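You operate a simulated robot arm through the tools that you are given. There is no shell and no other tool.

You are at the controls of a simulated robot arm. One attempt, no reset.

## Task
Wring the mop, mop up the water puddle and wring it again.
Fine: wring it in its press; lead the lever down and back up; leave the mop standing in the press. Set down upright: mop.

It is judged by the outcome, as a careful person would: the job done as asked, and still so three seconds after it is handed in. It fails if anything else is knocked over, pushed out of place, dropped, spilled or broken.

## Robot
A 7-joint arm with a two-finger parallel gripper, fixed in place. Base frame: the origin is on the floor under the middle of its stand, x ahead of it, y to its left, z up. Lengths are in mm, angles in rad, forces in N, time in s.
With the tool pointing down near the work surface it reaches from about 180 to 760 mm from the base axis. Its first joint turns from -2.496 to 2.496 rad. Payload 3 kg.
The TCP is the grasp point between the finger pads, 30 mm short of the fingertips. In the tool frame z runs along the fingers and y along their closing line. Largest opening 94 mm; finger width 28, thickness 10; the body of the gripper, 50 by 96 mm, starts 55 mm behind the TCP.
Orientation is told as [roll, pitch, yaw] about the base's x, y, z axes, in that order, counted from this pose: with the fingers straight down and closing along the base's y, the tool's x points along the base's -x, its y along +y and its z along -z.

## Interface
- The arm moves only by the tool jog_arm. Its argument "commands" is a list that holds one entry, the list of rows, each a list of 7 numbers: the shift along the base's x, y, z in mm, then the turn, a rotation vector about the base's x, y, z in degrees, then the gripper command, from -1 (shut) to 1 (fully open), values between in proportion. In form: [[[tx, ty, tz, wx, wy, wz, claw], ...]]. A call has 1 to 20 rows; each row is the pose to reach, as a shift and turn from the pose commanded when the call began. Rows are played at 5 a second. More than 50 mm and 0.15 rad between two rows, or a gripper value outside its range, and nothing of the call is played. A pose out of reach is approached as far as the arm can. The call stops where the force on the tool passes 90 N (or 10 N more than at its start, if that is more) or the arm is blocked; 0.2 s more then pass. The fingers move at their own pace (about 72 mm/s each) and stop on an object; they squeeze with about 40 N. The grip force told is the motor's: it shows also when the fingers shut on nothing. Time passes only in rows, and 0.2 s behind the last, so rows that repeat a pose let the fingers close. The reply holds the time, the measured pose of the TCP, the force on the tool along the base axes, the opening and the grip force, in the units named above and with some noise, with the torque about the TCP (base axes, N m) and any sound that the robot's microphone picked up.
- Cameras (640 x 400 px; columns grow to the right, rows downward): "scene" is fixed at [51.2, -650, 1205.5]; the picture's right is [0.61, -0.79, 0.00], its down [-0.26, -0.20, -0.94] and it looks along [0.75, 0.58, -0.33] (base axes); focal length 283 px, centre (320, 200). "wrist" rides on the gripper at [76, 14, -102] in the tool frame; the picture's right is [-0.18, 0.98, 0.00], its down [-0.75, -0.14, -0.64] and it looks along [-0.63, -0.12, 0.77] (tool axes); focal length 243 px, centre (320, 200). There is no depth. A picture from a camera that has moved, and an enlarged one, comes with that camera's place and axes in the base frame and with its lens.
- grab_frame(camera): a new picture of that camera. It takes no simulated time.
- enlarge(camera, box): a new picture of the part [left, top, right, bottom] of that camera's present view, enlarged. It takes no simulated time.
- close_job(): hands the job in; it is judged then, once.

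Places have to be worked out from the pictures, the camera data and where the tool is seen. Open the gripper and draw the arm clear of the work before you hand the job in, unless the task says otherwise.

The tools are called after "Call:" as a command line: name --argument value ..., lists and objects as JSON in quotes. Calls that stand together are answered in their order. jog_arm: Moves the arm, as the interface text tells. Its arguments: {"type":"object","properties":{"commands":{"type":"array","items":{"type":"array","items":{"type":"array","items":{"type":"number"}}}}},"required":["commands"]} The other tools are called the same way: grab_frame (camera) takes a picture; enlarge (camera, box) takes an enlarged picture of a part of a camera's view; close_job () hands the job in.

At the start:

```text
clock: 0.0
ee_pos: [639.7, 93.8, 1184.9]
orientation: [0.0, 0.002, 0.0]
force: [1.3, -0.7, -0.7]
torque: [-0.02, -0.01, -0.01]
grip_width: 94.1
grip_force: 0.0
```

scene: 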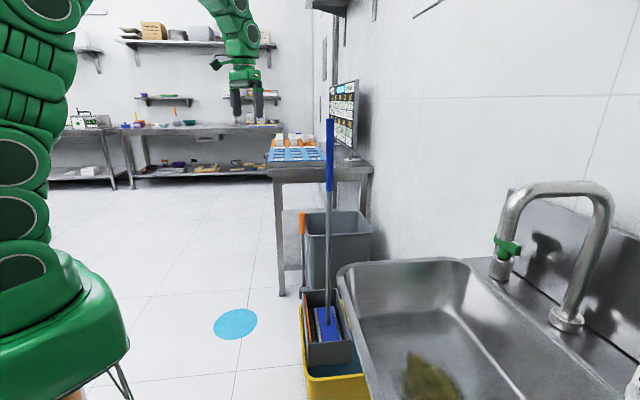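
wrist: 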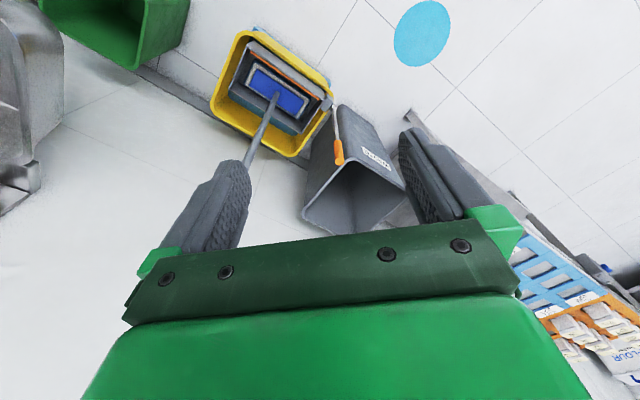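

I'll look closer at the bucket, the mop handle and the lever before moving anything.

Call:
enlarge --camera "scene" --box '[200, 100, 400, 400]'

Call:
enlarge --camera "wrist" --box '[180, 0, 460, 240]'

Call:
enlarge --camera "scene" --box '[280, 200, 400, 400]'

```text
1.33 times, centred on (300, 250) of scene
camera zoom: at [51.2, -650.0, 1205.5], right [0.61, -0.79, 0.0], down [-0.26, -0.2, -0.94], along [0.75, 0.58, -0.33], focal length 377 px, centre (347, 133)
```

zoom: 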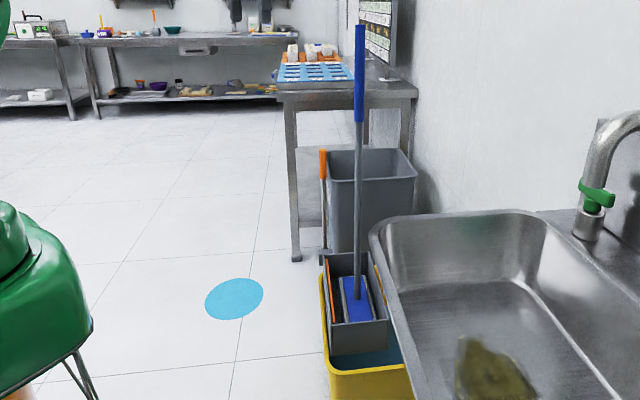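

```text
1.67 times, centred on (320, 120) of wrist
camera zoom: at [564.4, 106.7, 1286.8], right [0.18, 0.98, 0.0], down [0.75, -0.14, 0.64], along [0.63, -0.12, -0.77], focal length 404 px, centre (320, 333)
```

zoom: 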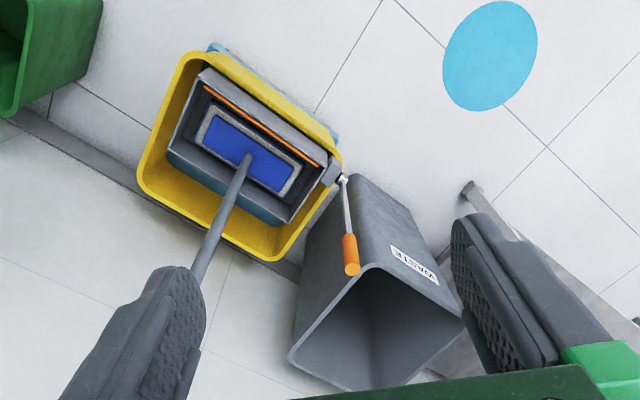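

```text
2.00 times, centred on (340, 300) of scene
camera zoom: at [51.2, -650.0, 1205.5], right [0.61, -0.79, 0.0], down [-0.26, -0.2, -0.94], along [0.75, 0.58, -0.33], focal length 566 px, centre (280, 0)
```

zoom: 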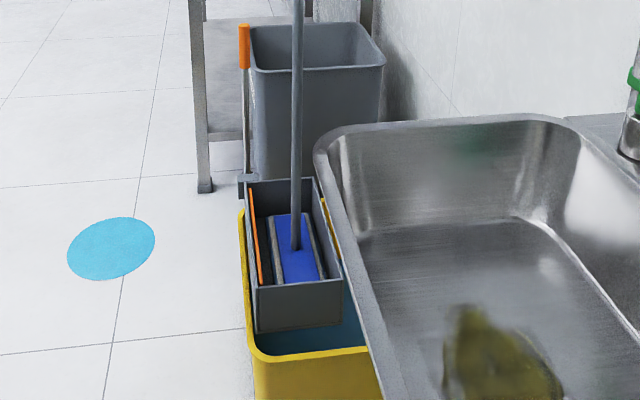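

The handle stands vertically at about (806, -106) with its top near z 1150. The lever stands upright at about (890, 97), its tip near z 756, and the puddle is near (777, 528). I'll lower the hand over free space for a closer wrist view of the press.

Call:
jog_arm --commands '[[[-20, 10, -45, 0, 0, 0, 1], [-40, 20, -90, 0, 0, 0, 1], [-55, 30, -135, 0, 0, 0, 1], [-70, 40, -180, 0, 0, 0, 1], [-85, 50, -225, 0, 0, 0, 1], [-100, 60, -270, 0, 0, 0, 1]]]'

```text
refused: row 1 steps farther than a row can; nothing moved
```

The first step was slightly over 50 mm, so I'll use smaller steps.

Call:
jog_arm --commands '[[[-15, 10, -40, 0, 0, 0, 1], [-30, 20, -80, 0, 0, 0, 1], [-45, 30, -120, 0, 0, 0, 1], [-60, 40, -160, 0, 0, 0, 1], [-75, 50, -200, 0, 0, 0, 1], [-90, 60, -240, 0, 0, 0, 1], [-100, 65, -270, 0, 0, 0, 1]]]'

Call:
grab_frame --camera "wrist"

Call:
grab_frame --camera "scene"

```text
clock: 1.6
ee_pos: [541.8, 156.7, 914.9]
orientation: [0.001, -0.001, 0.0]
force: [-0.5, 0.0, 0.0]
torque: [0.03, 0.02, -0.01]
grip_width: 94.4
grip_force: 0.0
```

```text
taken
camera wrist: at [464.6, 169.6, 1017.8], right [0.18, 0.98, 0.0], down [0.75, -0.14, 0.64], along [0.63, -0.12, -0.77], focal length 243 px, centre (320, 200)
```

wrist: 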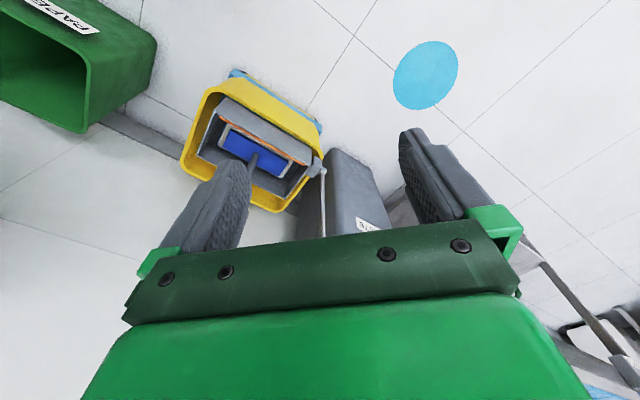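

```text
taken
```

scene: 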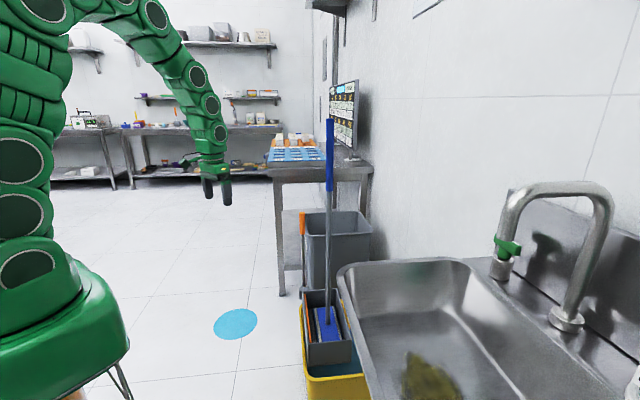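

The arm tracks well. I'll zoom in on the press and lever from here.

Call:
enlarge --camera "wrist" --box '[170, 60, 350, 240]'

Call:
enlarge --camera "scene" --box '[285, 200, 365, 400]'

```text
2.22 times, centred on (260, 150) of wrist
camera zoom: at [464.6, 169.6, 1017.8], right [0.18, 0.98, 0.0], down [0.75, -0.14, 0.64], along [0.63, -0.12, -0.77], focal length 539 px, centre (453, 311)
```

zoom: 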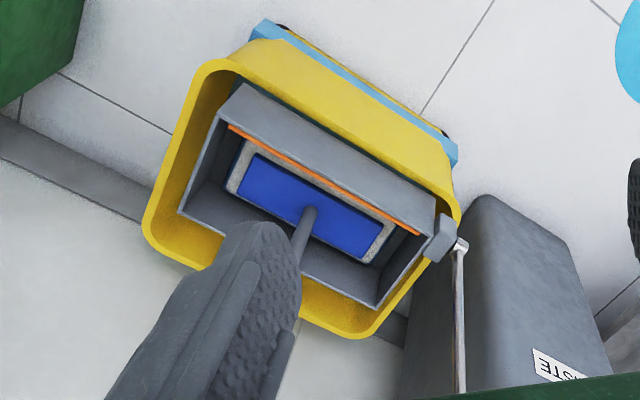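

```text
2.00 times, centred on (325, 300) of scene
camera zoom: at [51.2, -650.0, 1205.5], right [0.61, -0.79, 0.0], down [-0.26, -0.2, -0.94], along [0.75, 0.58, -0.33], focal length 566 px, centre (310, 0)
```

zoom: 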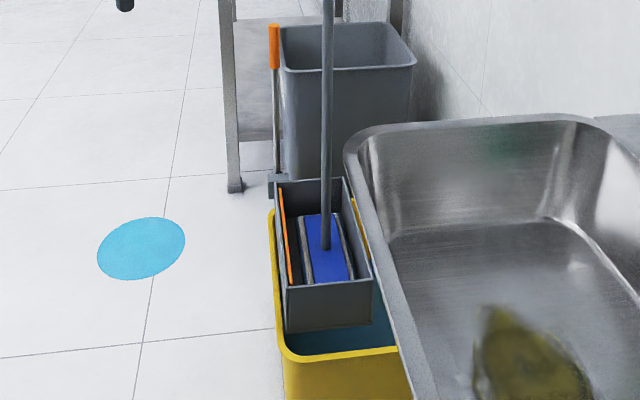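

The press sits at about 45° (long axis along (0.7, 0.7)), and the lever turns on a shaft at its far end. The squeezing plate is on the puddle side, so I expect the lever to swing out over the open floor. I'll yaw the hand -45° and move to that side for a level look at the lever.

Call:
jog_arm --commands '[[[13, 24, 0, 0, 0, -7.5, 1], [26, 48, 0, 0, 0, -15, 1], [39, 72, 0, 0, 0, -22.5, 1], [52, 96, 0, 0, 0, -30, 1], [66, 120, 0, 0, 0, -37.5, 1], [80, 143, 0, 0, 0, -45, 1]]]'

Call:
jog_arm --commands '[[[5, 0, -10, -5.3, -5.3, 0, 1], [10, 0, -20, -10.6, -10.6, 0, 1], [15, 0, -30, -15.9, -15.9, 0, 1], [20, 0, -40, -21.2, -21.2, 0, 1], [25, 0, -50, -26.5, -26.5, 0, 1], [30, 0, -60, -31.82, -31.82, 0, 1]]]'

Call:
grab_frame --camera "wrist"

Call:
grab_frame --camera "scene"

```text
clock: 3.0
ee_pos: [619.9, 301.5, 916.2]
orientation: [0.0, 0.0, -0.787]
force: [0.7, -0.8, -0.3]
torque: [0.0, 0.0, -0.02]
grip_width: 93.9
grip_force: 0.0
```

```text
clock: 4.4
ee_pos: [649.3, 300.1, 855.4]
orientation: [-0.001, -0.787, -0.786]
force: [-0.1, 0.5, 0.5]
torque: [0.0, 0.0, 0.02]
grip_width: 94.2
grip_force: 0.0
```

```text
taken
camera wrist: at [570.6, 399.6, 873.0], right [0.79, 0.6, 0.13], down [-0.04, -0.15, 0.99], along [0.61, -0.78, -0.09], focal length 243 px, centre (320, 200)
```

wrist: 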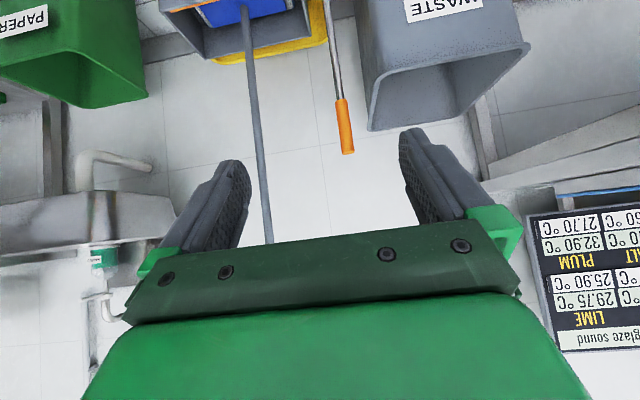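

```text
taken
```

scene: 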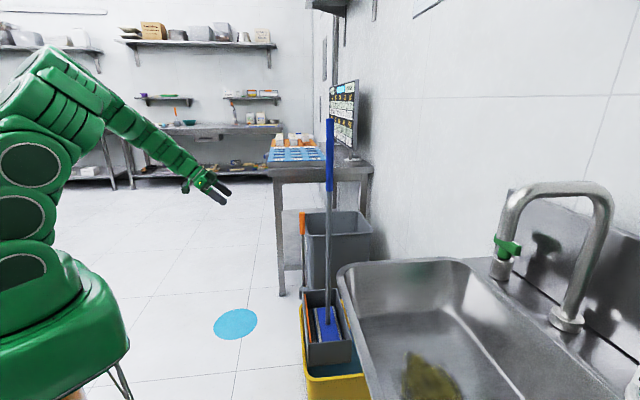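

The lever tip is confirmed at about (887, 93, 756). I'll enlarge the lever and bin rim to check clearances.

Call:
enlarge --camera "wrist" --box '[220, 0, 540, 200]'

Call:
enlarge --camera "wrist" --box '[140, 0, 360, 138]'

```text
2.00 times, centred on (380, 100) of wrist
camera zoom: at [570.6, 399.6, 873.0], right [0.79, 0.6, 0.13], down [-0.04, -0.15, 0.99], along [0.61, -0.78, -0.09], focal length 485 px, centre (200, 400)
```

zoom: 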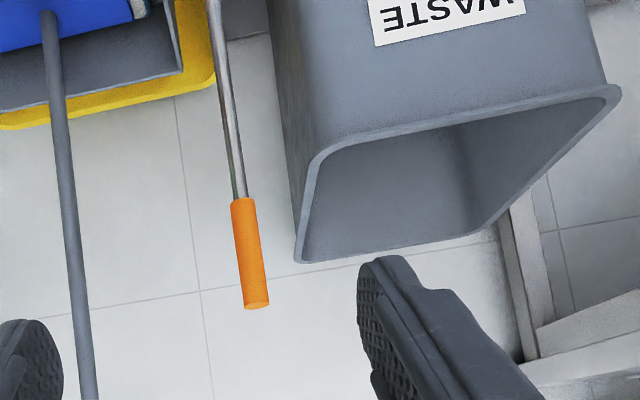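

```text
2.90 times, centred on (250, 69) of wrist
camera zoom: at [570.6, 399.6, 873.0], right [0.79, 0.6, 0.13], down [-0.04, -0.15, 0.99], along [0.61, -0.78, -0.09], focal length 703 px, centre (523, 580)
```

zoom: 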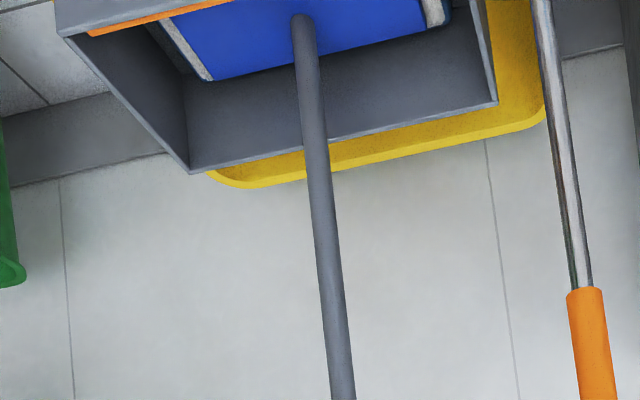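

The bin rim sits near z 619 with its nearest corner at (953, 129), which clears the grip height. I'll approach along the swing plane and stop about 80 mm short of the lever.

Call:
jog_arm --commands '[[[30, -25, -22, 0, 0, 0, 1], [60, -50, -44, 0, 0, 0, 1], [90, -75, -66, 0, 0, 0, 1], [120, -100, -88, 0, 0, 0, 1], [150, -124, -110, 0, 0, 0, 1], [182, -148, -130, 0, 0, 0, 1]]]'

Call:
grab_frame --camera "wrist"

Call:
enlarge --camera "scene" --box '[200, 120, 400, 320]'

```text
clock: 5.8
ee_pos: [835.4, 153.9, 727.6]
orientation: [0.0, -0.784, -0.785]
force: [0.2, -0.8, -0.4]
torque: [0.02, 0.0, 0.01]
grip_width: 94.2
grip_force: 0.0
```

```text
taken
camera wrist: at [755.9, 252.5, 745.4], right [0.79, 0.6, 0.13], down [-0.04, -0.16, 0.99], along [0.62, -0.78, -0.1], focal length 243 px, centre (320, 200)
```

wrist: 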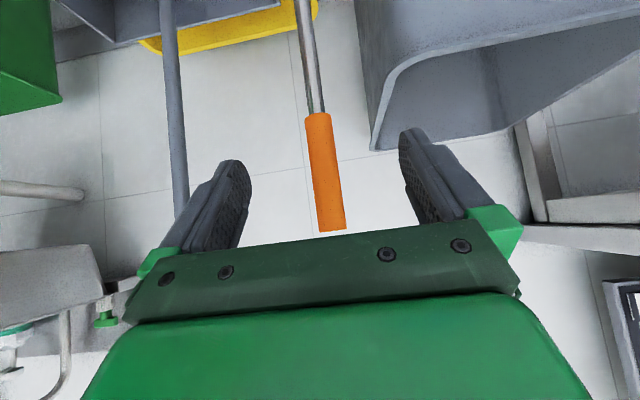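

```text
2.00 times, centred on (300, 220) of scene
camera zoom: at [51.2, -650.0, 1205.5], right [0.61, -0.79, 0.0], down [-0.26, -0.2, -0.94], along [0.75, 0.58, -0.33], focal length 566 px, centre (360, 160)
```

zoom: 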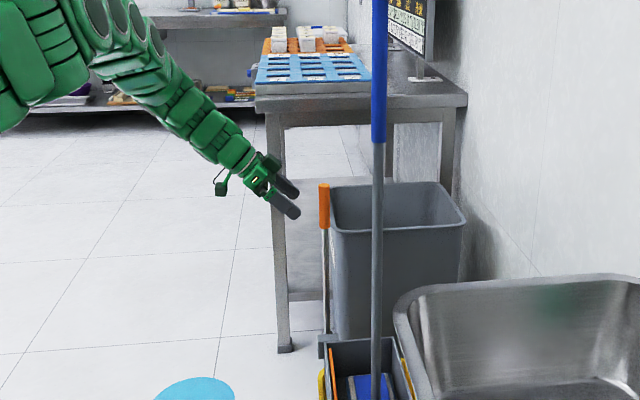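

The lever sits about 3 mm off-centre between the fingers and about 79 mm ahead. I'll move in and centre on it, leaving the fingers open for one more check.

Call:
jog_arm --commands '[[[17, -19, -2, 0, 0, 0, 1], [35, -38, -4, 0, 0, 0, 1], [52, -57, -6, 0, 0, 0, 1], [52, -57, -6, 0, 0, 0, 1]]]'

Call:
grab_frame --camera "wrist"

Call:
enlarge --camera "scene" --box '[260, 170, 360, 270]'

```text
clock: 6.8
ee_pos: [886.3, 94.1, 719.4]
orientation: [-0.001, -0.785, -0.786]
force: [-0.3, -0.5, 0.3]
torque: [0.01, 0.0, -0.02]
grip_width: 94.2
grip_force: 0.0
```

```text
taken
camera wrist: at [806.7, 193.4, 738.1], right [0.79, 0.6, 0.13], down [-0.04, -0.16, 0.99], along [0.62, -0.78, -0.1], focal length 243 px, centre (320, 200)
```

wrist: 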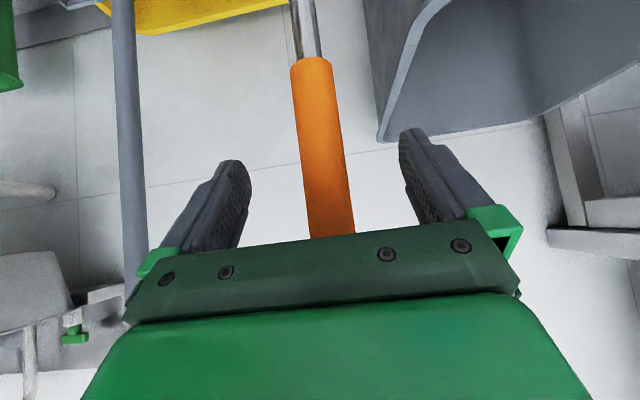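

```text
4.00 times, centred on (310, 220) of scene
camera zoom: at [51.2, -650.0, 1205.5], right [0.61, -0.79, 0.0], down [-0.26, -0.2, -0.94], along [0.75, 0.58, -0.33], focal length 1131 px, centre (360, 120)
```

zoom: 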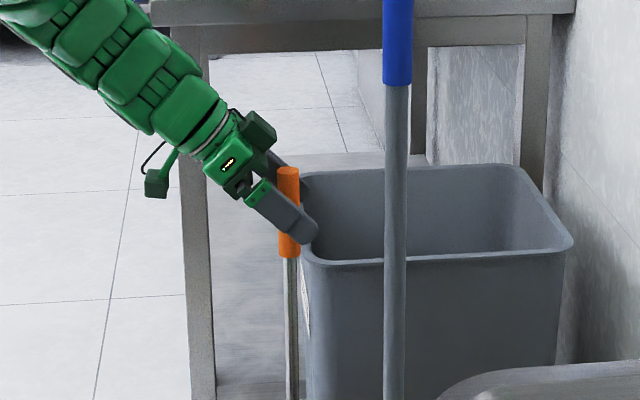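

The lever is between the fingers, within about 2 mm of centre. I'll make that small correction and close on it.

Call:
jog_arm --commands '[[[1.5, 1.5, 0, 0, 0, 0, 1], [1.5, 1.5, 0, 0, 0, 0, 0], [1.5, 1.5, 0, 0, 0, 0, -0.5], [1.5, 1.5, 0, 0, 0, 0, -1], [1.5, 1.5, 0, 0, 0, 0, -1], [1.5, 1.5, 0, 0, 0, 0, -1]]]'

Call:
grab_frame --camera "wrist"

```text
clock: 8.2
ee_pos: [887.6, 98.0, 718.7]
orientation: [0.002, -0.786, -0.782]
force: [15.4, 15.3, -0.9]
torque: [-0.12, 0.3, 0.0]
grip_width: 27.8
grip_force: 45.0
```

```text
taken
camera wrist: at [807.7, 196.9, 738.1], right [0.79, 0.6, 0.13], down [-0.04, -0.16, 0.99], along [0.62, -0.78, -0.1], focal length 243 px, centre (320, 200)
```

wrist: 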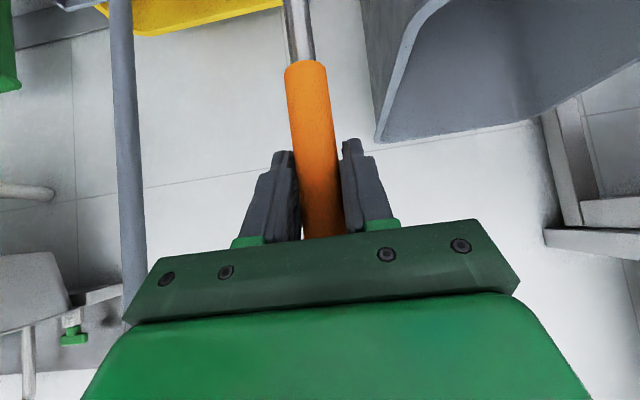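

The grip is on the 28 mm handle, with a small sideways load that says the lever sits slightly further along +a. I'll relax that and try a few degrees of swing toward the open floor, watching the force.

Call:
jog_arm --commands '[[[1.2, 1.2, 0, 0, 0, 0, -1], [-2.0, 4.4, 0, 0, 0, 0, -1], [-5, 7.5, 0, 0, 0, 0, -1], [-9, 11.5, -0.2, 0, 0, 0, -1]]]'

Call:
enlarge --camera "wrist" --box '[100, 0, 420, 200]'

```text
clock: 9.2
ee_pos: [877.5, 108.0, 719.2]
orientation: [-0.001, -0.788, -0.787]
force: [8.8, 0.2, 16.4]
torque: [-0.91, -0.73, -0.01]
grip_width: 28.0
grip_force: 44.6
```

```text
2.00 times, centred on (260, 100) of wrist
camera zoom: at [798.4, 206.9, 737.3], right [0.79, 0.6, 0.13], down [-0.05, -0.15, 0.99], along [0.61, -0.78, -0.09], focal length 485 px, centre (440, 400)
```

zoom: 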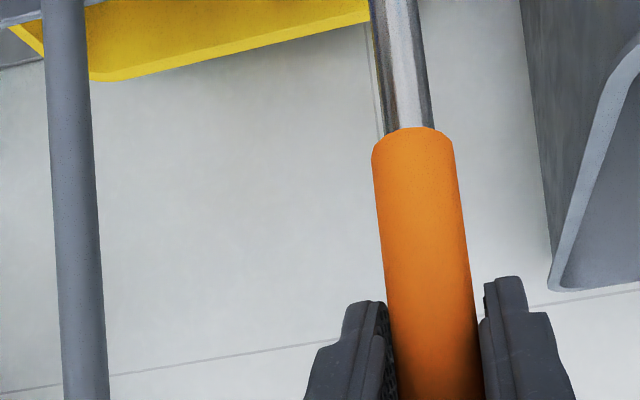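

The lever follows with light resistance. I'll carry on along the arc in small steps and adjust as the force changes.

Call:
jog_arm --commands '[[[-4.5, 4.5, 0, 0, 0, 0, -1], [-9, 9, -0.2, 0, 0, 0, -1], [-13.5, 13.5, -0.6, 0, 0, 0, -1], [-18, 18, -1.2, 0, 0, 0, -1]]]'

Call:
enlarge --camera "scene" --box '[260, 170, 380, 400]'

```text
clock: 10.2
ee_pos: [859.9, 126.6, 715.9]
orientation: [-0.003, -0.784, -0.788]
force: [-1.8, -11.2, -9.1]
torque: [-0.56, -0.71, -0.05]
grip_width: 27.9
grip_force: 44.7
```

```text
1.74 times, centred on (320, 285) of scene
camera zoom: at [51.2, -650.0, 1205.5], right [0.61, -0.79, 0.0], down [-0.26, -0.2, -0.94], along [0.75, 0.58, -0.33], focal length 492 px, centre (320, 52)
```

zoom: 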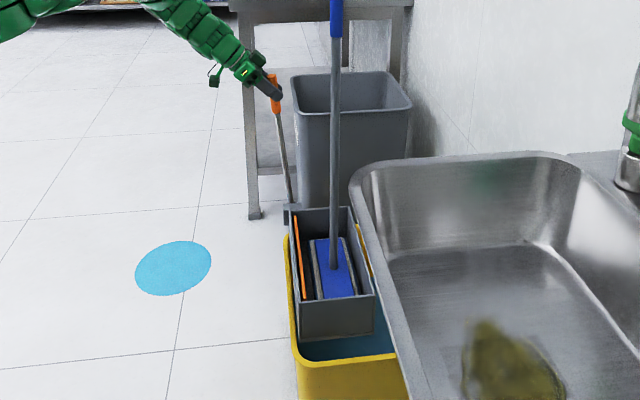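

The lever is visibly swinging outward as expected, with about 7 N of resistance. I'll continue along a 366 mm arc about the pivot.

Call:
jog_arm --commands '[[[-8.8, 8, -2.0, 0, 0, 0, -1], [-17.3, 16.3, -4.2, 0, 0, 0, -1], [-26, 25, -6.8, 0, 0, 0, -1], [-34.9, 33.9, -9.5, 0, 0, 0, -1], [-43.6, 42.6, -13, 0, 0, 0, -1], [-52.3, 51.3, -16.5, 0, 0, 0, -1], [-60.9, 59.9, -20.8, 0, 0, 0, -1], [-69.2, 68.2, -25.3, 0, 0, 0, -1]]]'

Call:
enlarge --camera "scene" --box '[220, 190, 400, 400]'

```text
clock: 12.0
ee_pos: [790.2, 195.1, 693.1]
orientation: [0.0, -0.785, -0.787]
force: [-2.2, -8.5, -2.1]
torque: [-0.73, -0.73, 0.12]
grip_width: 28.0
grip_force: 45.6
```

```text
1.90 times, centred on (310, 295) of scene
camera zoom: at [51.2, -650.0, 1205.5], right [0.61, -0.79, 0.0], down [-0.26, -0.2, -0.94], along [0.75, 0.58, -0.33], focal length 539 px, centre (339, 19)
```

zoom: 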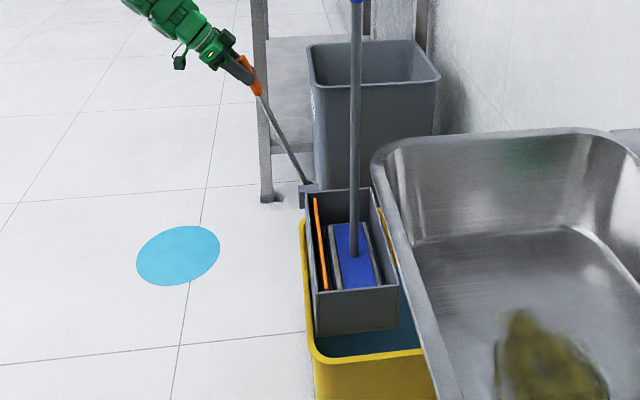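

It's swinging smoothly and the plate has begun to tilt inward. I'll continue the arc to about 50°.

Call:
jog_arm --commands '[[[-8.5, 8, -5, 0, 0, 0, -1], [-17, 16, -10.3, 0, 0, 0, -1], [-25, 24, -16.2, 0, 0, 0, -1], [-33, 32, -22.3, 0, 0, 0, -1], [-40.7, 39.7, -29, 0, 0, 0, -1], [-48.3, 47.3, -35.9, 0, 0, 0, -1], [-55.6, 54.6, -43.3, 0, 0, 0, -1], [-62.9, 61.9, -50.9, 0, 0, 0, -1], [-69.8, 68.8, -59, 0, 0, 0, -1], [-76.7, 75.7, -67.3, 0, 0, 0, -1], [-83.2, 82.2, -76, 0, 0, 0, -1], [-89.7, 88.7, -85.1, 0, 0, 0, -1], [-95.8, 94.8, -94.5, 0, 0, 0, -1], [-101.8, 100.8, -104, 0, 0, 0, -1]]]'

Call:
enlarge --camera "scene" --box '[220, 190, 400, 400]'

Call:
grab_frame --camera "wrist"

```text
clock: 15.0
ee_pos: [689.2, 297.6, 589.0]
orientation: [0.0, -0.785, -0.783]
force: [25.2, 12.1, -5.2]
torque: [-0.93, 0.18, -0.31]
grip_width: 27.7
grip_force: 45.2
```

```text
1.90 times, centred on (310, 295) of scene
camera zoom: at [51.2, -650.0, 1205.5], right [0.61, -0.79, 0.0], down [-0.26, -0.2, -0.94], along [0.75, 0.58, -0.33], focal length 539 px, centre (339, 19)
```

zoom: 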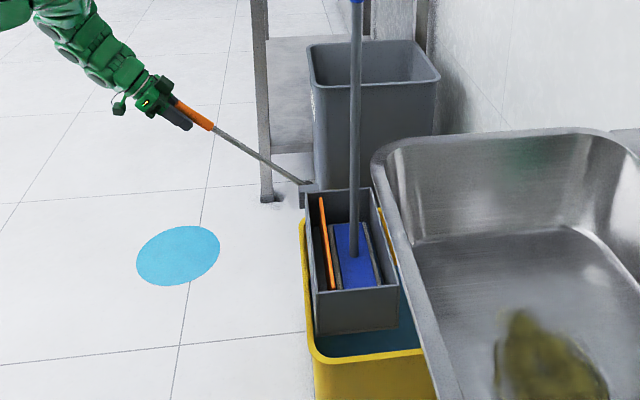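

```text
taken
camera wrist: at [608.9, 395.8, 606.3], right [0.79, 0.6, 0.13], down [-0.04, -0.16, 0.99], along [0.62, -0.78, -0.1], focal length 243 px, centre (320, 200)
```

wrist: 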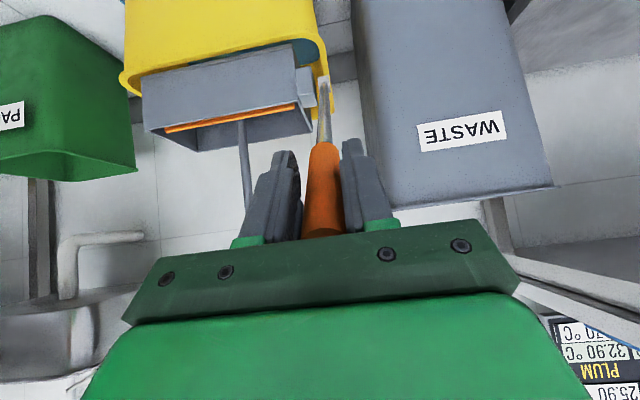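

The swing is going well, but a 26 N sideways load means the lever's path is slightly offset along +a. I'll shift about 2 mm to relieve it and continue to around 66°.

Call:
jog_arm --commands '[[[1.4, 1.4, -1, 0, 0, 0, -1], [-4, 7, -10, 0, 0, 0, -1], [-9.7, 12.5, -20.2, 0, 0, 0, -1], [-14.8, 17.6, -30.8, 0, 0, 0, -1], [-19.8, 22.6, -41.4, 0, 0, 0, -1], [-24.4, 27.2, -52.4, 0, 0, 0, -1], [-28.9, 31.7, -63.5, 0, 0, 0, -1], [-33, 35.8, -75, 0, 0, 0, -1], [-36.8, 39.6, -86.4, 0, 0, 0, -1]]]'

Call:
enlarge --camera "scene" --box '[220, 190, 400, 400]'

```text
clock: 17.0
ee_pos: [652.2, 335.5, 500.0]
orientation: [0.0, -0.785, -0.786]
force: [-0.9, 0.0, -0.1]
torque: [0.06, -0.01, 0.02]
grip_width: 0.0
grip_force: 32.8
```

```text
1.90 times, centred on (310, 295) of scene
camera zoom: at [51.2, -650.0, 1205.5], right [0.61, -0.79, 0.0], down [-0.26, -0.2, -0.94], along [0.75, 0.58, -0.33], focal length 539 px, centre (339, 19)
```

zoom: 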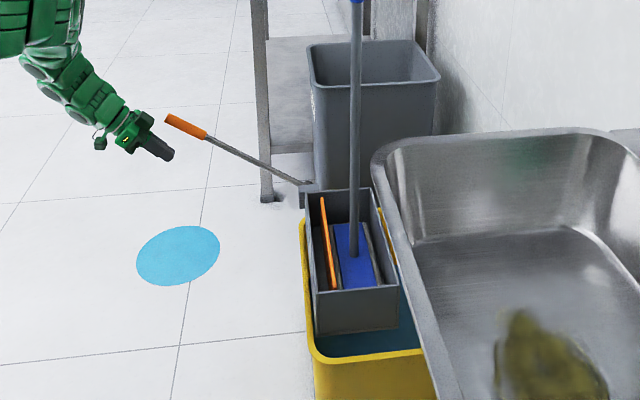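

The fingers slipped off and are shut on nothing. The lever stayed at about 52°, so it met stronger resistance there. I'll look closely at the plate and mop head before choosing a firmer way to push.

Call:
enlarge --camera "scene" --box '[285, 260, 365, 400]'

Call:
grab_frame --camera "wrist"

```text
2.86 times, centred on (325, 330) of scene
camera zoom: at [51.2, -650.0, 1205.5], right [0.61, -0.79, 0.0], down [-0.26, -0.2, -0.94], along [0.75, 0.58, -0.33], focal length 808 px, centre (306, -171)
```

zoom: 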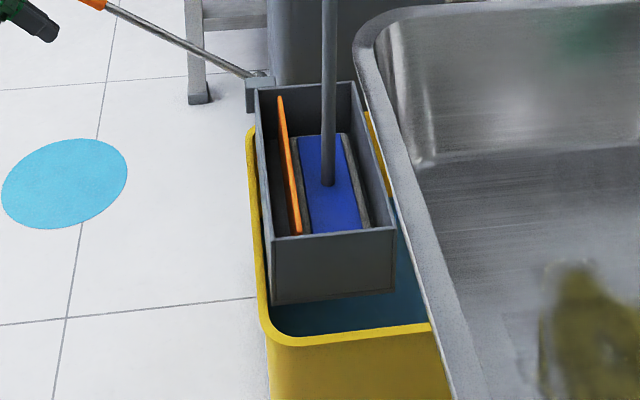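

```text
taken
camera wrist: at [572.6, 434.6, 518.8], right [0.79, 0.6, 0.13], down [-0.04, -0.16, 0.99], along [0.61, -0.78, -0.1], focal length 243 px, centre (320, 200)
```

wrist: 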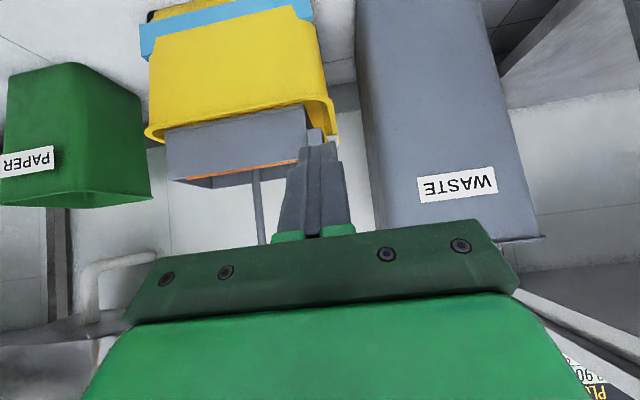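

The plate has just reached the mop pad, so real squeezing starts here and needs a firm push. I'll back out and turn the hand straight down. Then I'll straddle the handle with open fingers and push it down with the palm.

Call:
jog_arm --commands '[[[-28, 28, 0, 0, 0, 0, -1], [-57, 57, 0, 0, 0, 0, -1], [-85, 85, 0, 0, 0, 0, -1], [-85, 85, 33, 5.3, 5.3, 0, 0], [-85, 85, 66, 10.6, 10.6, 0, 1], [-85, 85, 100, 15.9, 15.9, 0, 1], [-85, 85, 133, 21.2, 21.2, 0, 1], [-85, 85, 166, 26.5, 26.5, 0, 1], [-85, 85, 200, 31.82, 31.82, 0, 1]]]'

Call:
jog_arm --commands '[[[33, -33, 0, 0, 0, 0, 1], [66, -66, 0, 0, 0, 0, 1], [100, -99, 0, 0, 0, 0, 1], [133, -131, 0, 0, 0, 0, 1]]]'

Call:
grab_frame --camera "wrist"

Call:
enlarge --camera "scene" --box '[200, 150, 400, 350]'

```text
clock: 19.0
ee_pos: [567.3, 421.5, 700.8]
orientation: [0.001, 0.001, -0.785]
force: [0.1, 0.5, 0.2]
torque: [-0.02, -0.02, -0.01]
grip_width: 94.0
grip_force: 0.1
```

```text
clock: 20.0
ee_pos: [698.8, 289.1, 699.1]
orientation: [-0.002, 0.0, -0.786]
force: [-0.1, 0.2, 0.1]
torque: [0.01, 0.0, -0.03]
grip_width: 93.8
grip_force: 0.1
```

```text
taken
camera wrist: at [654.6, 352.5, 802.0], right [0.83, 0.56, 0.0], down [0.43, -0.63, 0.64], along [0.36, -0.53, -0.77], focal length 243 px, centre (320, 200)
```

wrist: 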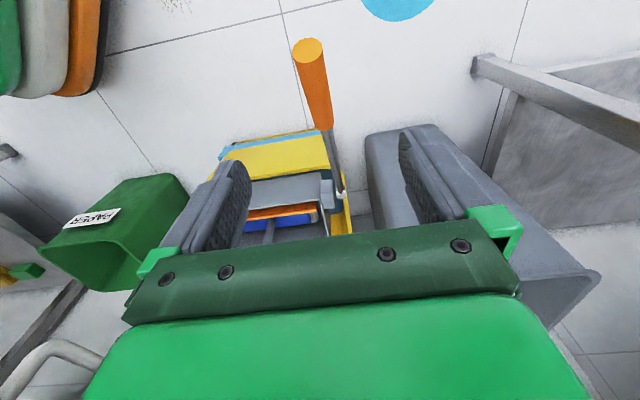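

```text
2.00 times, centred on (300, 250) of scene
camera zoom: at [51.2, -650.0, 1205.5], right [0.61, -0.79, 0.0], down [-0.26, -0.2, -0.94], along [0.75, 0.58, -0.33], focal length 566 px, centre (360, 100)
```

zoom: 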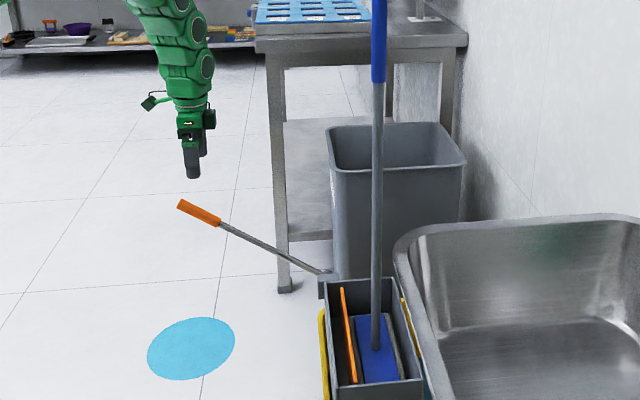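

The hand is above the handle and the lever is centred between the fingers. I'll descend to just above contact, then push down gently.

Call:
jog_arm --commands '[[[0, 0, -40, 0, 0, 0, 0.5], [0, 0, -80, 0, 0, 0, 0.4], [0, 0, -115, 0, 0, 0, 0.4], [0, 0, -135, 0, 0, 0, 0.4]]]'

Call:
grab_frame --camera "wrist"

Call:
enlarge --camera "scene" --box '[200, 200, 380, 400]'

```text
clock: 21.0
ee_pos: [698.9, 290.8, 564.2]
orientation: [0.002, 0.0, -0.785]
force: [-0.4, -1.0, -0.4]
torque: [0.02, -0.01, 0.01]
grip_width: 65.9
grip_force: 0.1
```

```text
taken
camera wrist: at [655.1, 354.2, 667.1], right [0.82, 0.57, 0.0], down [0.43, -0.63, 0.64], along [0.36, -0.53, -0.77], focal length 243 px, centre (320, 200)
```

wrist: 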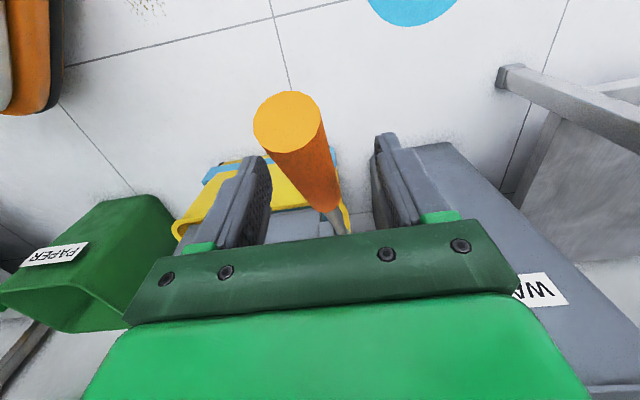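

```text
2.00 times, centred on (290, 300) of scene
camera zoom: at [51.2, -650.0, 1205.5], right [0.61, -0.79, 0.0], down [-0.26, -0.2, -0.94], along [0.75, 0.58, -0.33], focal length 566 px, centre (380, 0)
```

zoom: 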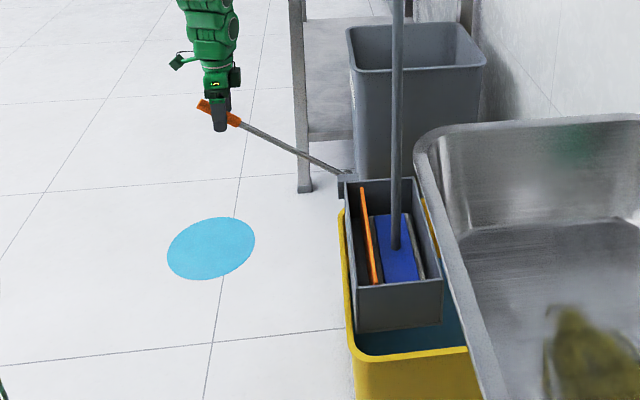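

The fingers straddle the handle cleanly. I'll press down in small steps, drifting outward to follow the arc.

Call:
jog_arm --commands '[[[-5, 5, -10, 0, 0, 0, 0.4], [-6, 6, -20, 0, 0, 0, 0.4], [-7, 7, -28, 0, 0, 0, 0.4], [-9, 9, -36, 0, 0, 0, 0.4], [-11, 11, -44, 0, 0, 0, 0.4]]]'

Call:
enlarge --camera "scene" --box '[200, 200, 380, 400]'

```text
clock: 22.0
ee_pos: [697.5, 296.9, 537.1]
orientation: [0.008, -0.005, -0.788]
force: [9.3, -4.8, 9.6]
torque: [0.36, 0.68, -0.01]
grip_width: 65.7
grip_force: 0.1
stopped in row 5: the force on the tool passed its limit at 108 N (the readings are from after the stop); the commanded pose is now the measured one
```

```text
2.00 times, centred on (290, 300) of scene
camera zoom: at [51.2, -650.0, 1205.5], right [0.61, -0.79, 0.0], down [-0.26, -0.2, -0.94], along [0.75, 0.58, -0.33], focal length 566 px, centre (380, 0)
```

zoom: 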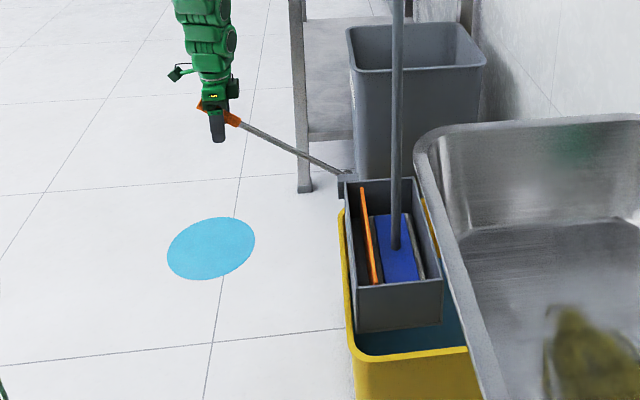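

A push of over 100 N doesn't move the lever beyond about 52°. It moved freely up to there, so that is its bottom stop, with the plate pressed on the pad. I'll look at the pad, then raise the hand to take the handle again.

Call:
jog_arm --commands '[[[0, 0, 10, 0, 0, 0, 0.5], [0, 0, 20, 0, 0, 0, 0.6], [0, 0, 32, 0, 0, 0, 0.6]]]'

Call:
enlarge --camera "scene" --box '[285, 260, 365, 400]'

Call:
enlarge --camera "scene" --box '[230, 220, 310, 290]'

Call:
grab_frame --camera "wrist"

```text
clock: 22.8
ee_pos: [694.0, 299.3, 566.5]
orientation: [0.006, -0.004, -0.787]
force: [-0.6, -0.7, 0.2]
torque: [0.01, 0.02, 0.03]
grip_width: 75.4
grip_force: 0.1
```

```text
2.86 times, centred on (325, 330) of scene
camera zoom: at [51.2, -650.0, 1205.5], right [0.61, -0.79, 0.0], down [-0.26, -0.2, -0.94], along [0.75, 0.58, -0.33], focal length 808 px, centre (306, -171)
```

zoom: 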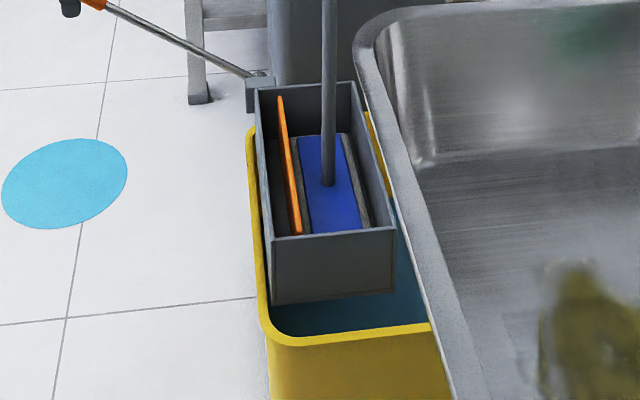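

```text
5.71 times, centred on (270, 255) of scene
camera zoom: at [51.2, -650.0, 1205.5], right [0.61, -0.79, 0.0], down [-0.26, -0.2, -0.94], along [0.75, 0.58, -0.33], focal length 1616 px, centre (606, -114)
```

zoom: 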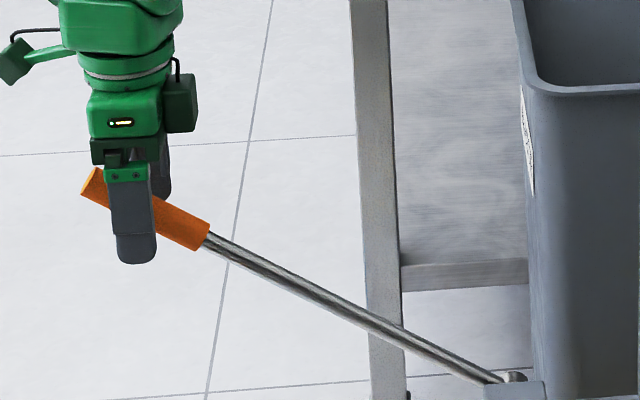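

```text
taken
camera wrist: at [650.4, 362.5, 669.0], right [0.83, 0.56, 0.01], down [0.43, -0.63, 0.64], along [0.37, -0.53, -0.77], focal length 243 px, centre (320, 200)
```

wrist: 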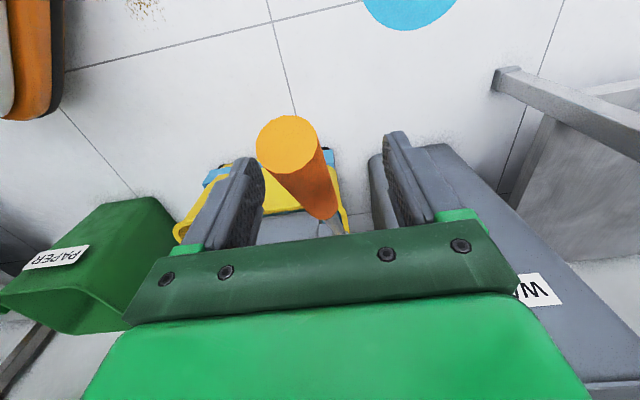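

The projection puts the TCP right on the lever axis, about 42 mm from its tip. I'll tilt the hand back to the 45° attitude around this point with the fingers open, then check before gripping.

Call:
jog_arm --commands '[[[0, 0, 0, -5.3, -5.3, 0, 0.6], [0, 0, 0, -10.6, -10.6, 0, 0.6], [0, 0, 0, -15.9, -15.9, 0, 0.6], [0, 0, 0, -21.2, -21.2, 0, 0.6], [0, 0, 0, -26.5, -26.5, 0, 0.6], [0, 0, 0, -31.82, -31.82, 0, 0.6]]]'

Call:
grab_frame --camera "wrist"

Call:
enlarge --camera "scene" --box '[230, 220, 310, 290]'

```text
clock: 24.2
ee_pos: [696.0, 298.0, 566.5]
orientation: [0.009, -0.79, -0.79]
force: [-0.2, -0.4, 0.3]
torque: [0.02, 0.04, 0.01]
grip_width: 75.1
grip_force: 0.0
```

```text
taken
camera wrist: at [616.1, 396.8, 584.8], right [0.78, 0.6, 0.14], down [-0.05, -0.16, 0.99], along [0.62, -0.78, -0.09], focal length 243 px, centre (320, 200)
```

wrist: 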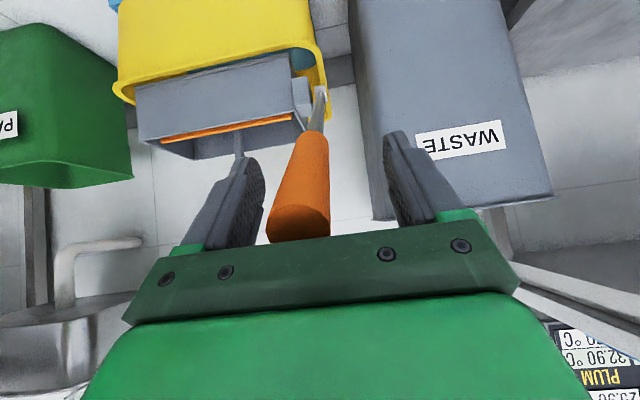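

```text
5.71 times, centred on (270, 255) of scene
camera zoom: at [51.2, -650.0, 1205.5], right [0.61, -0.79, 0.0], down [-0.26, -0.2, -0.94], along [0.75, 0.58, -0.33], focal length 1616 px, centre (606, -114)
```

zoom: 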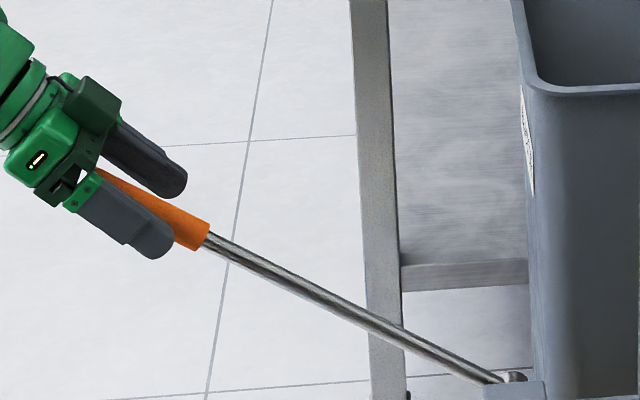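

The lever is about 7 mm off-centre toward -a. I'll shift to centre on it, then close.

Call:
jog_arm --commands '[[[-2.5, -2.5, 0, 0, 0, 0, 0.6], [-4.7, -4.7, 0, 0, 0, 0, 0.3], [-4.7, -4.7, 0, 0, 0, 0, -0.4], [-4.7, -4.7, 0, 0, 0, 0, -1], [-4.7, -4.7, 0, 0, 0, 0, -1], [-4.7, -4.7, 0, 0, 0, 0, -1]]]'

Call:
grab_frame --camera "wrist"

```text
clock: 25.6
ee_pos: [692.7, 294.3, 566.8]
orientation: [0.011, -0.788, -0.789]
force: [11.4, 6.6, -2.4]
torque: [-0.18, 0.19, -0.57]
grip_width: 28.0
grip_force: 45.2
```

```text
taken
camera wrist: at [611.9, 392.7, 585.3], right [0.78, 0.6, 0.14], down [-0.05, -0.16, 0.99], along [0.62, -0.78, -0.09], focal length 243 px, centre (320, 200)
```

wrist: 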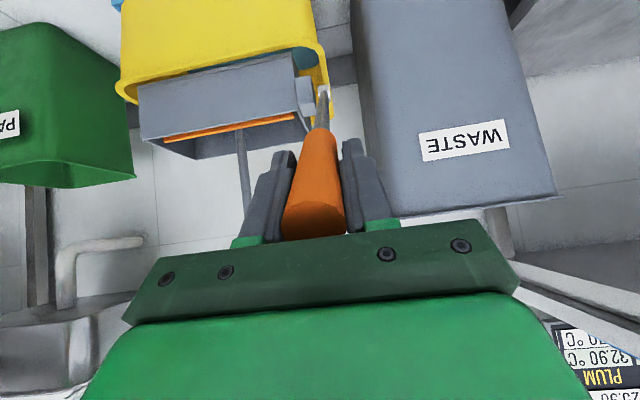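

The lever is gripped firmly again. I'll lift it back along its arc about the pivot, first to roughly 28° from upright.

Call:
jog_arm --commands '[[[7.2, -5.8, 11.4, 0, 0, 0, -1], [12.9, -11.5, 20.7, 0, 0, 0, -1], [18.8, -17.4, 29.6, 0, 0, 0, -1], [25, -23.6, 38.3, 0, 0, 0, -1], [31.2, -29.8, 46.6, 0, 0, 0, -1], [37.8, -36.4, 54.7, 0, 0, 0, -1], [44.5, -43.1, 62.4, 0, 0, 0, -1], [51.5, -50.1, 69.8, 0, 0, 0, -1], [58.5, -57.1, 76.8, 0, 0, 0, -1], [65.8, -64.4, 83.5, 0, 0, 0, -1], [73.2, -71.8, 89.8, 0, 0, 0, -1], [80.8, -79.4, 95.7, 0, 0, 0, -1]]]'

Call:
enlarge --camera "scene" --box '[220, 190, 400, 400]'

```text
clock: 27.1
ee_pos: [726.6, 259.2, 623.0]
orientation: [0.006, -0.792, -0.786]
force: [-23.2, 0.3, 20.2]
torque: [-1.34, 0.42, -0.88]
grip_width: 27.6
grip_force: 44.6
stopped in row 7: the force on the tool passed its limit at 96 N (the readings are from after the stop); the commanded pose is now the measured one
```

```text
1.90 times, centred on (310, 295) of scene
camera zoom: at [51.2, -650.0, 1205.5], right [0.61, -0.79, 0.0], down [-0.26, -0.2, -0.94], along [0.75, 0.58, -0.33], focal length 539 px, centre (339, 19)
```

zoom: 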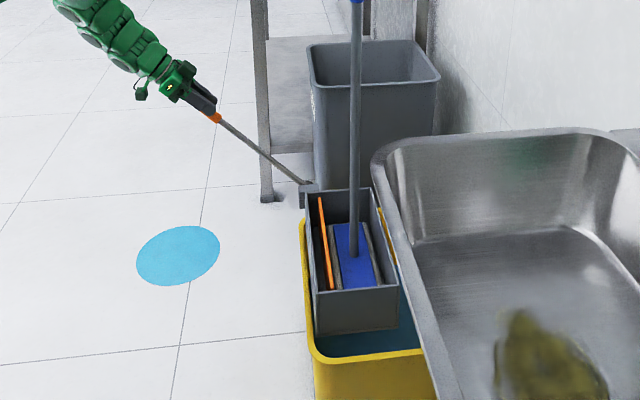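

The lever came up to about 40°, but its tip seems to be touching the palm as it lines up with the hand, which caused the radial load. I'll ease outward 3 mm and continue on a corrected arc.

Call:
jog_arm --commands '[[[-2, 0.6, 2.3, 0, 0, 0, -1], [4.5, -5.9, 9.7, 0, 0, 0, -1], [11.5, -12.9, 17.2, 0, 0, 0, -1], [18.7, -20.1, 24.3, 0, 0, 0, -1]]]'

Call:
grab_frame --camera "wrist"

Call:
enlarge --camera "scene" --box '[230, 180, 340, 290]'

```text
clock: 28.1
ee_pos: [745.9, 238.2, 646.4]
orientation: [0.009, -0.789, -0.786]
force: [-0.3, -0.8, 0.7]
torque: [-0.02, -0.02, 0.01]
grip_width: 0.0
grip_force: 33.1
```

```text
taken
camera wrist: at [665.3, 336.8, 664.1], right [0.78, 0.61, 0.14], down [-0.05, -0.16, 0.99], along [0.62, -0.78, -0.09], focal length 243 px, centre (320, 200)
```

wrist: 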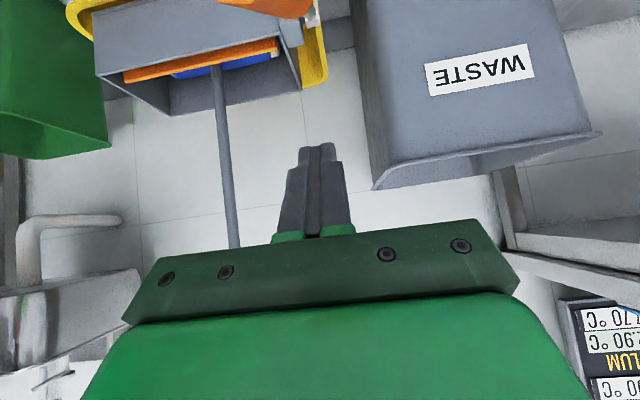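

```text
3.64 times, centred on (285, 235) of scene
camera zoom: at [51.2, -650.0, 1205.5], right [0.61, -0.79, 0.0], down [-0.26, -0.2, -0.94], along [0.75, 0.58, -0.33], focal length 1028 px, centre (447, 73)
```

zoom: 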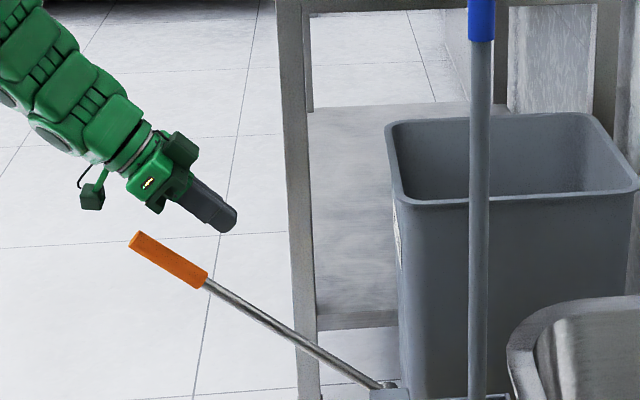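

The lever slipped out again and friction is holding it at about 46°. The cause fits a palm/tip jam, because this grip was about 15 mm deeper than the first. I'll open, straddle it again further out (radius ≈ 366 mm, as in the first good grip), and check alignment.

Call:
jog_arm --commands '[[[0, 0, 0, 0, 0, 0, 0.3], [-5, 5, 8, 0, 0, 0, 0.6], [-18, 19, -8, 0, 0, 0, 0.6], [-31, 33, -24, 0, 0, 0, 0.6], [-44.8, 46.9, -40, 0, 0, 0, 0.6], [-44.8, 46.9, -40, 0, 0, 0, 0.6]]]'

Call:
grab_frame --camera "wrist"

Call:
enlarge --camera "scene" --box '[230, 200, 320, 290]'

```text
clock: 29.5
ee_pos: [700.1, 283.9, 606.0]
orientation: [0.009, -0.79, -0.785]
force: [0.3, 0.6, 0.2]
torque: [0.0, -0.01, 0.02]
grip_width: 74.9
grip_force: 0.1
```

```text
taken
camera wrist: at [620.4, 383.9, 624.0], right [0.78, 0.61, 0.14], down [-0.05, -0.16, 0.99], along [0.62, -0.78, -0.09], focal length 243 px, centre (320, 200)
```

wrist: 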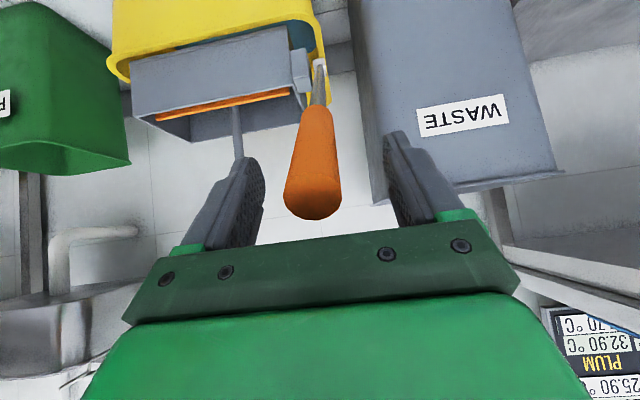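

```text
4.44 times, centred on (275, 245) of scene
camera zoom: at [51.2, -650.0, 1205.5], right [0.61, -0.79, 0.0], down [-0.26, -0.2, -0.94], along [0.75, 0.58, -0.33], focal length 1257 px, centre (520, 0)
```

zoom: 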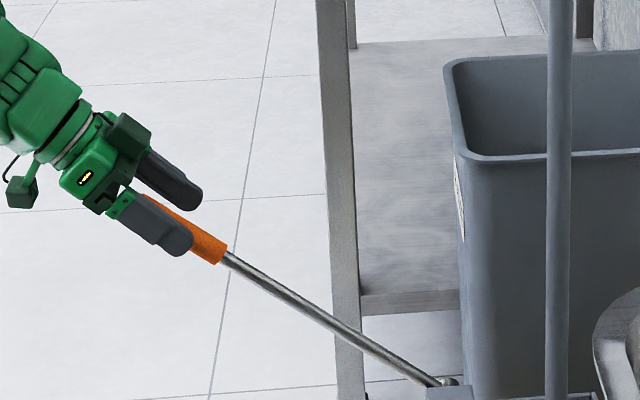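

The tip is now about 25 mm behind the TCP, so there is good palm clearance. The axis is about 4 mm to the side and 5 mm below. I'll correct for that and grip.

Call:
jog_arm --commands '[[[-4.5, 0.5, -4, 0, 0, 0, 0.6], [-4.5, 0.5, -4, 0, 0, 0, 0], [-4.5, 0.5, -4, 0, 0, 0, -0.5], [-4.5, 0.5, -4, 0, 0, 0, -1], [-4.5, 0.5, -4, 0, 0, 0, -1], [-4.5, 0.5, -4, 0, 0, 0, -1]]]'

Call:
grab_frame --camera "wrist"

Call:
enlarge --camera "scene" --box '[230, 200, 320, 290]'

```text
clock: 30.9
ee_pos: [697.7, 286.8, 603.1]
orientation: [0.014, -0.791, -0.785]
force: [58.8, 41.3, -11.1]
torque: [-0.93, 0.57, -2.3]
grip_width: 28.3
grip_force: 45.4
```

```text
taken
camera wrist: at [617.5, 385.9, 620.4], right [0.78, 0.61, 0.14], down [-0.05, -0.16, 0.99], along [0.62, -0.78, -0.09], focal length 243 px, centre (320, 200)
```

wrist: 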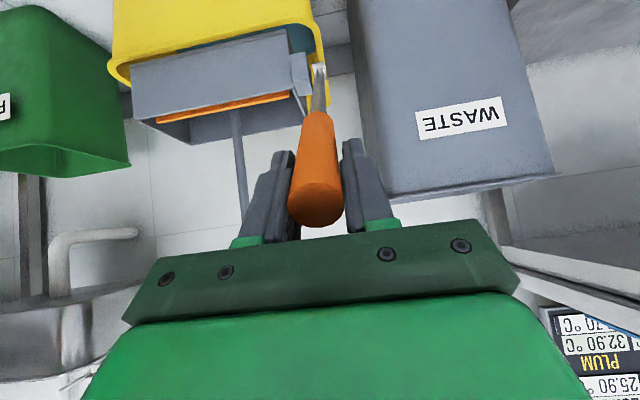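

```text
4.44 times, centred on (275, 245) of scene
camera zoom: at [51.2, -650.0, 1205.5], right [0.61, -0.79, 0.0], down [-0.26, -0.2, -0.94], along [0.75, 0.58, -0.33], focal length 1257 px, centre (520, 0)
```

zoom: 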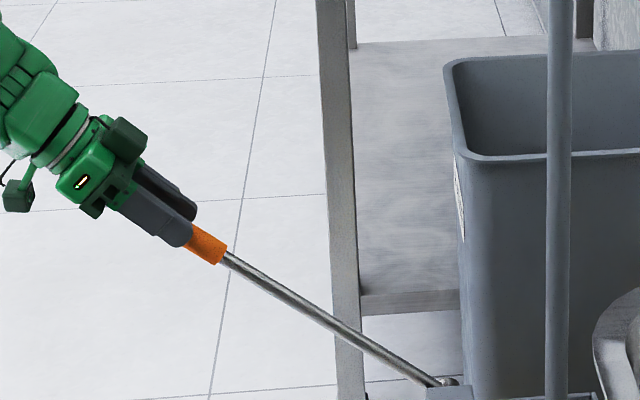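

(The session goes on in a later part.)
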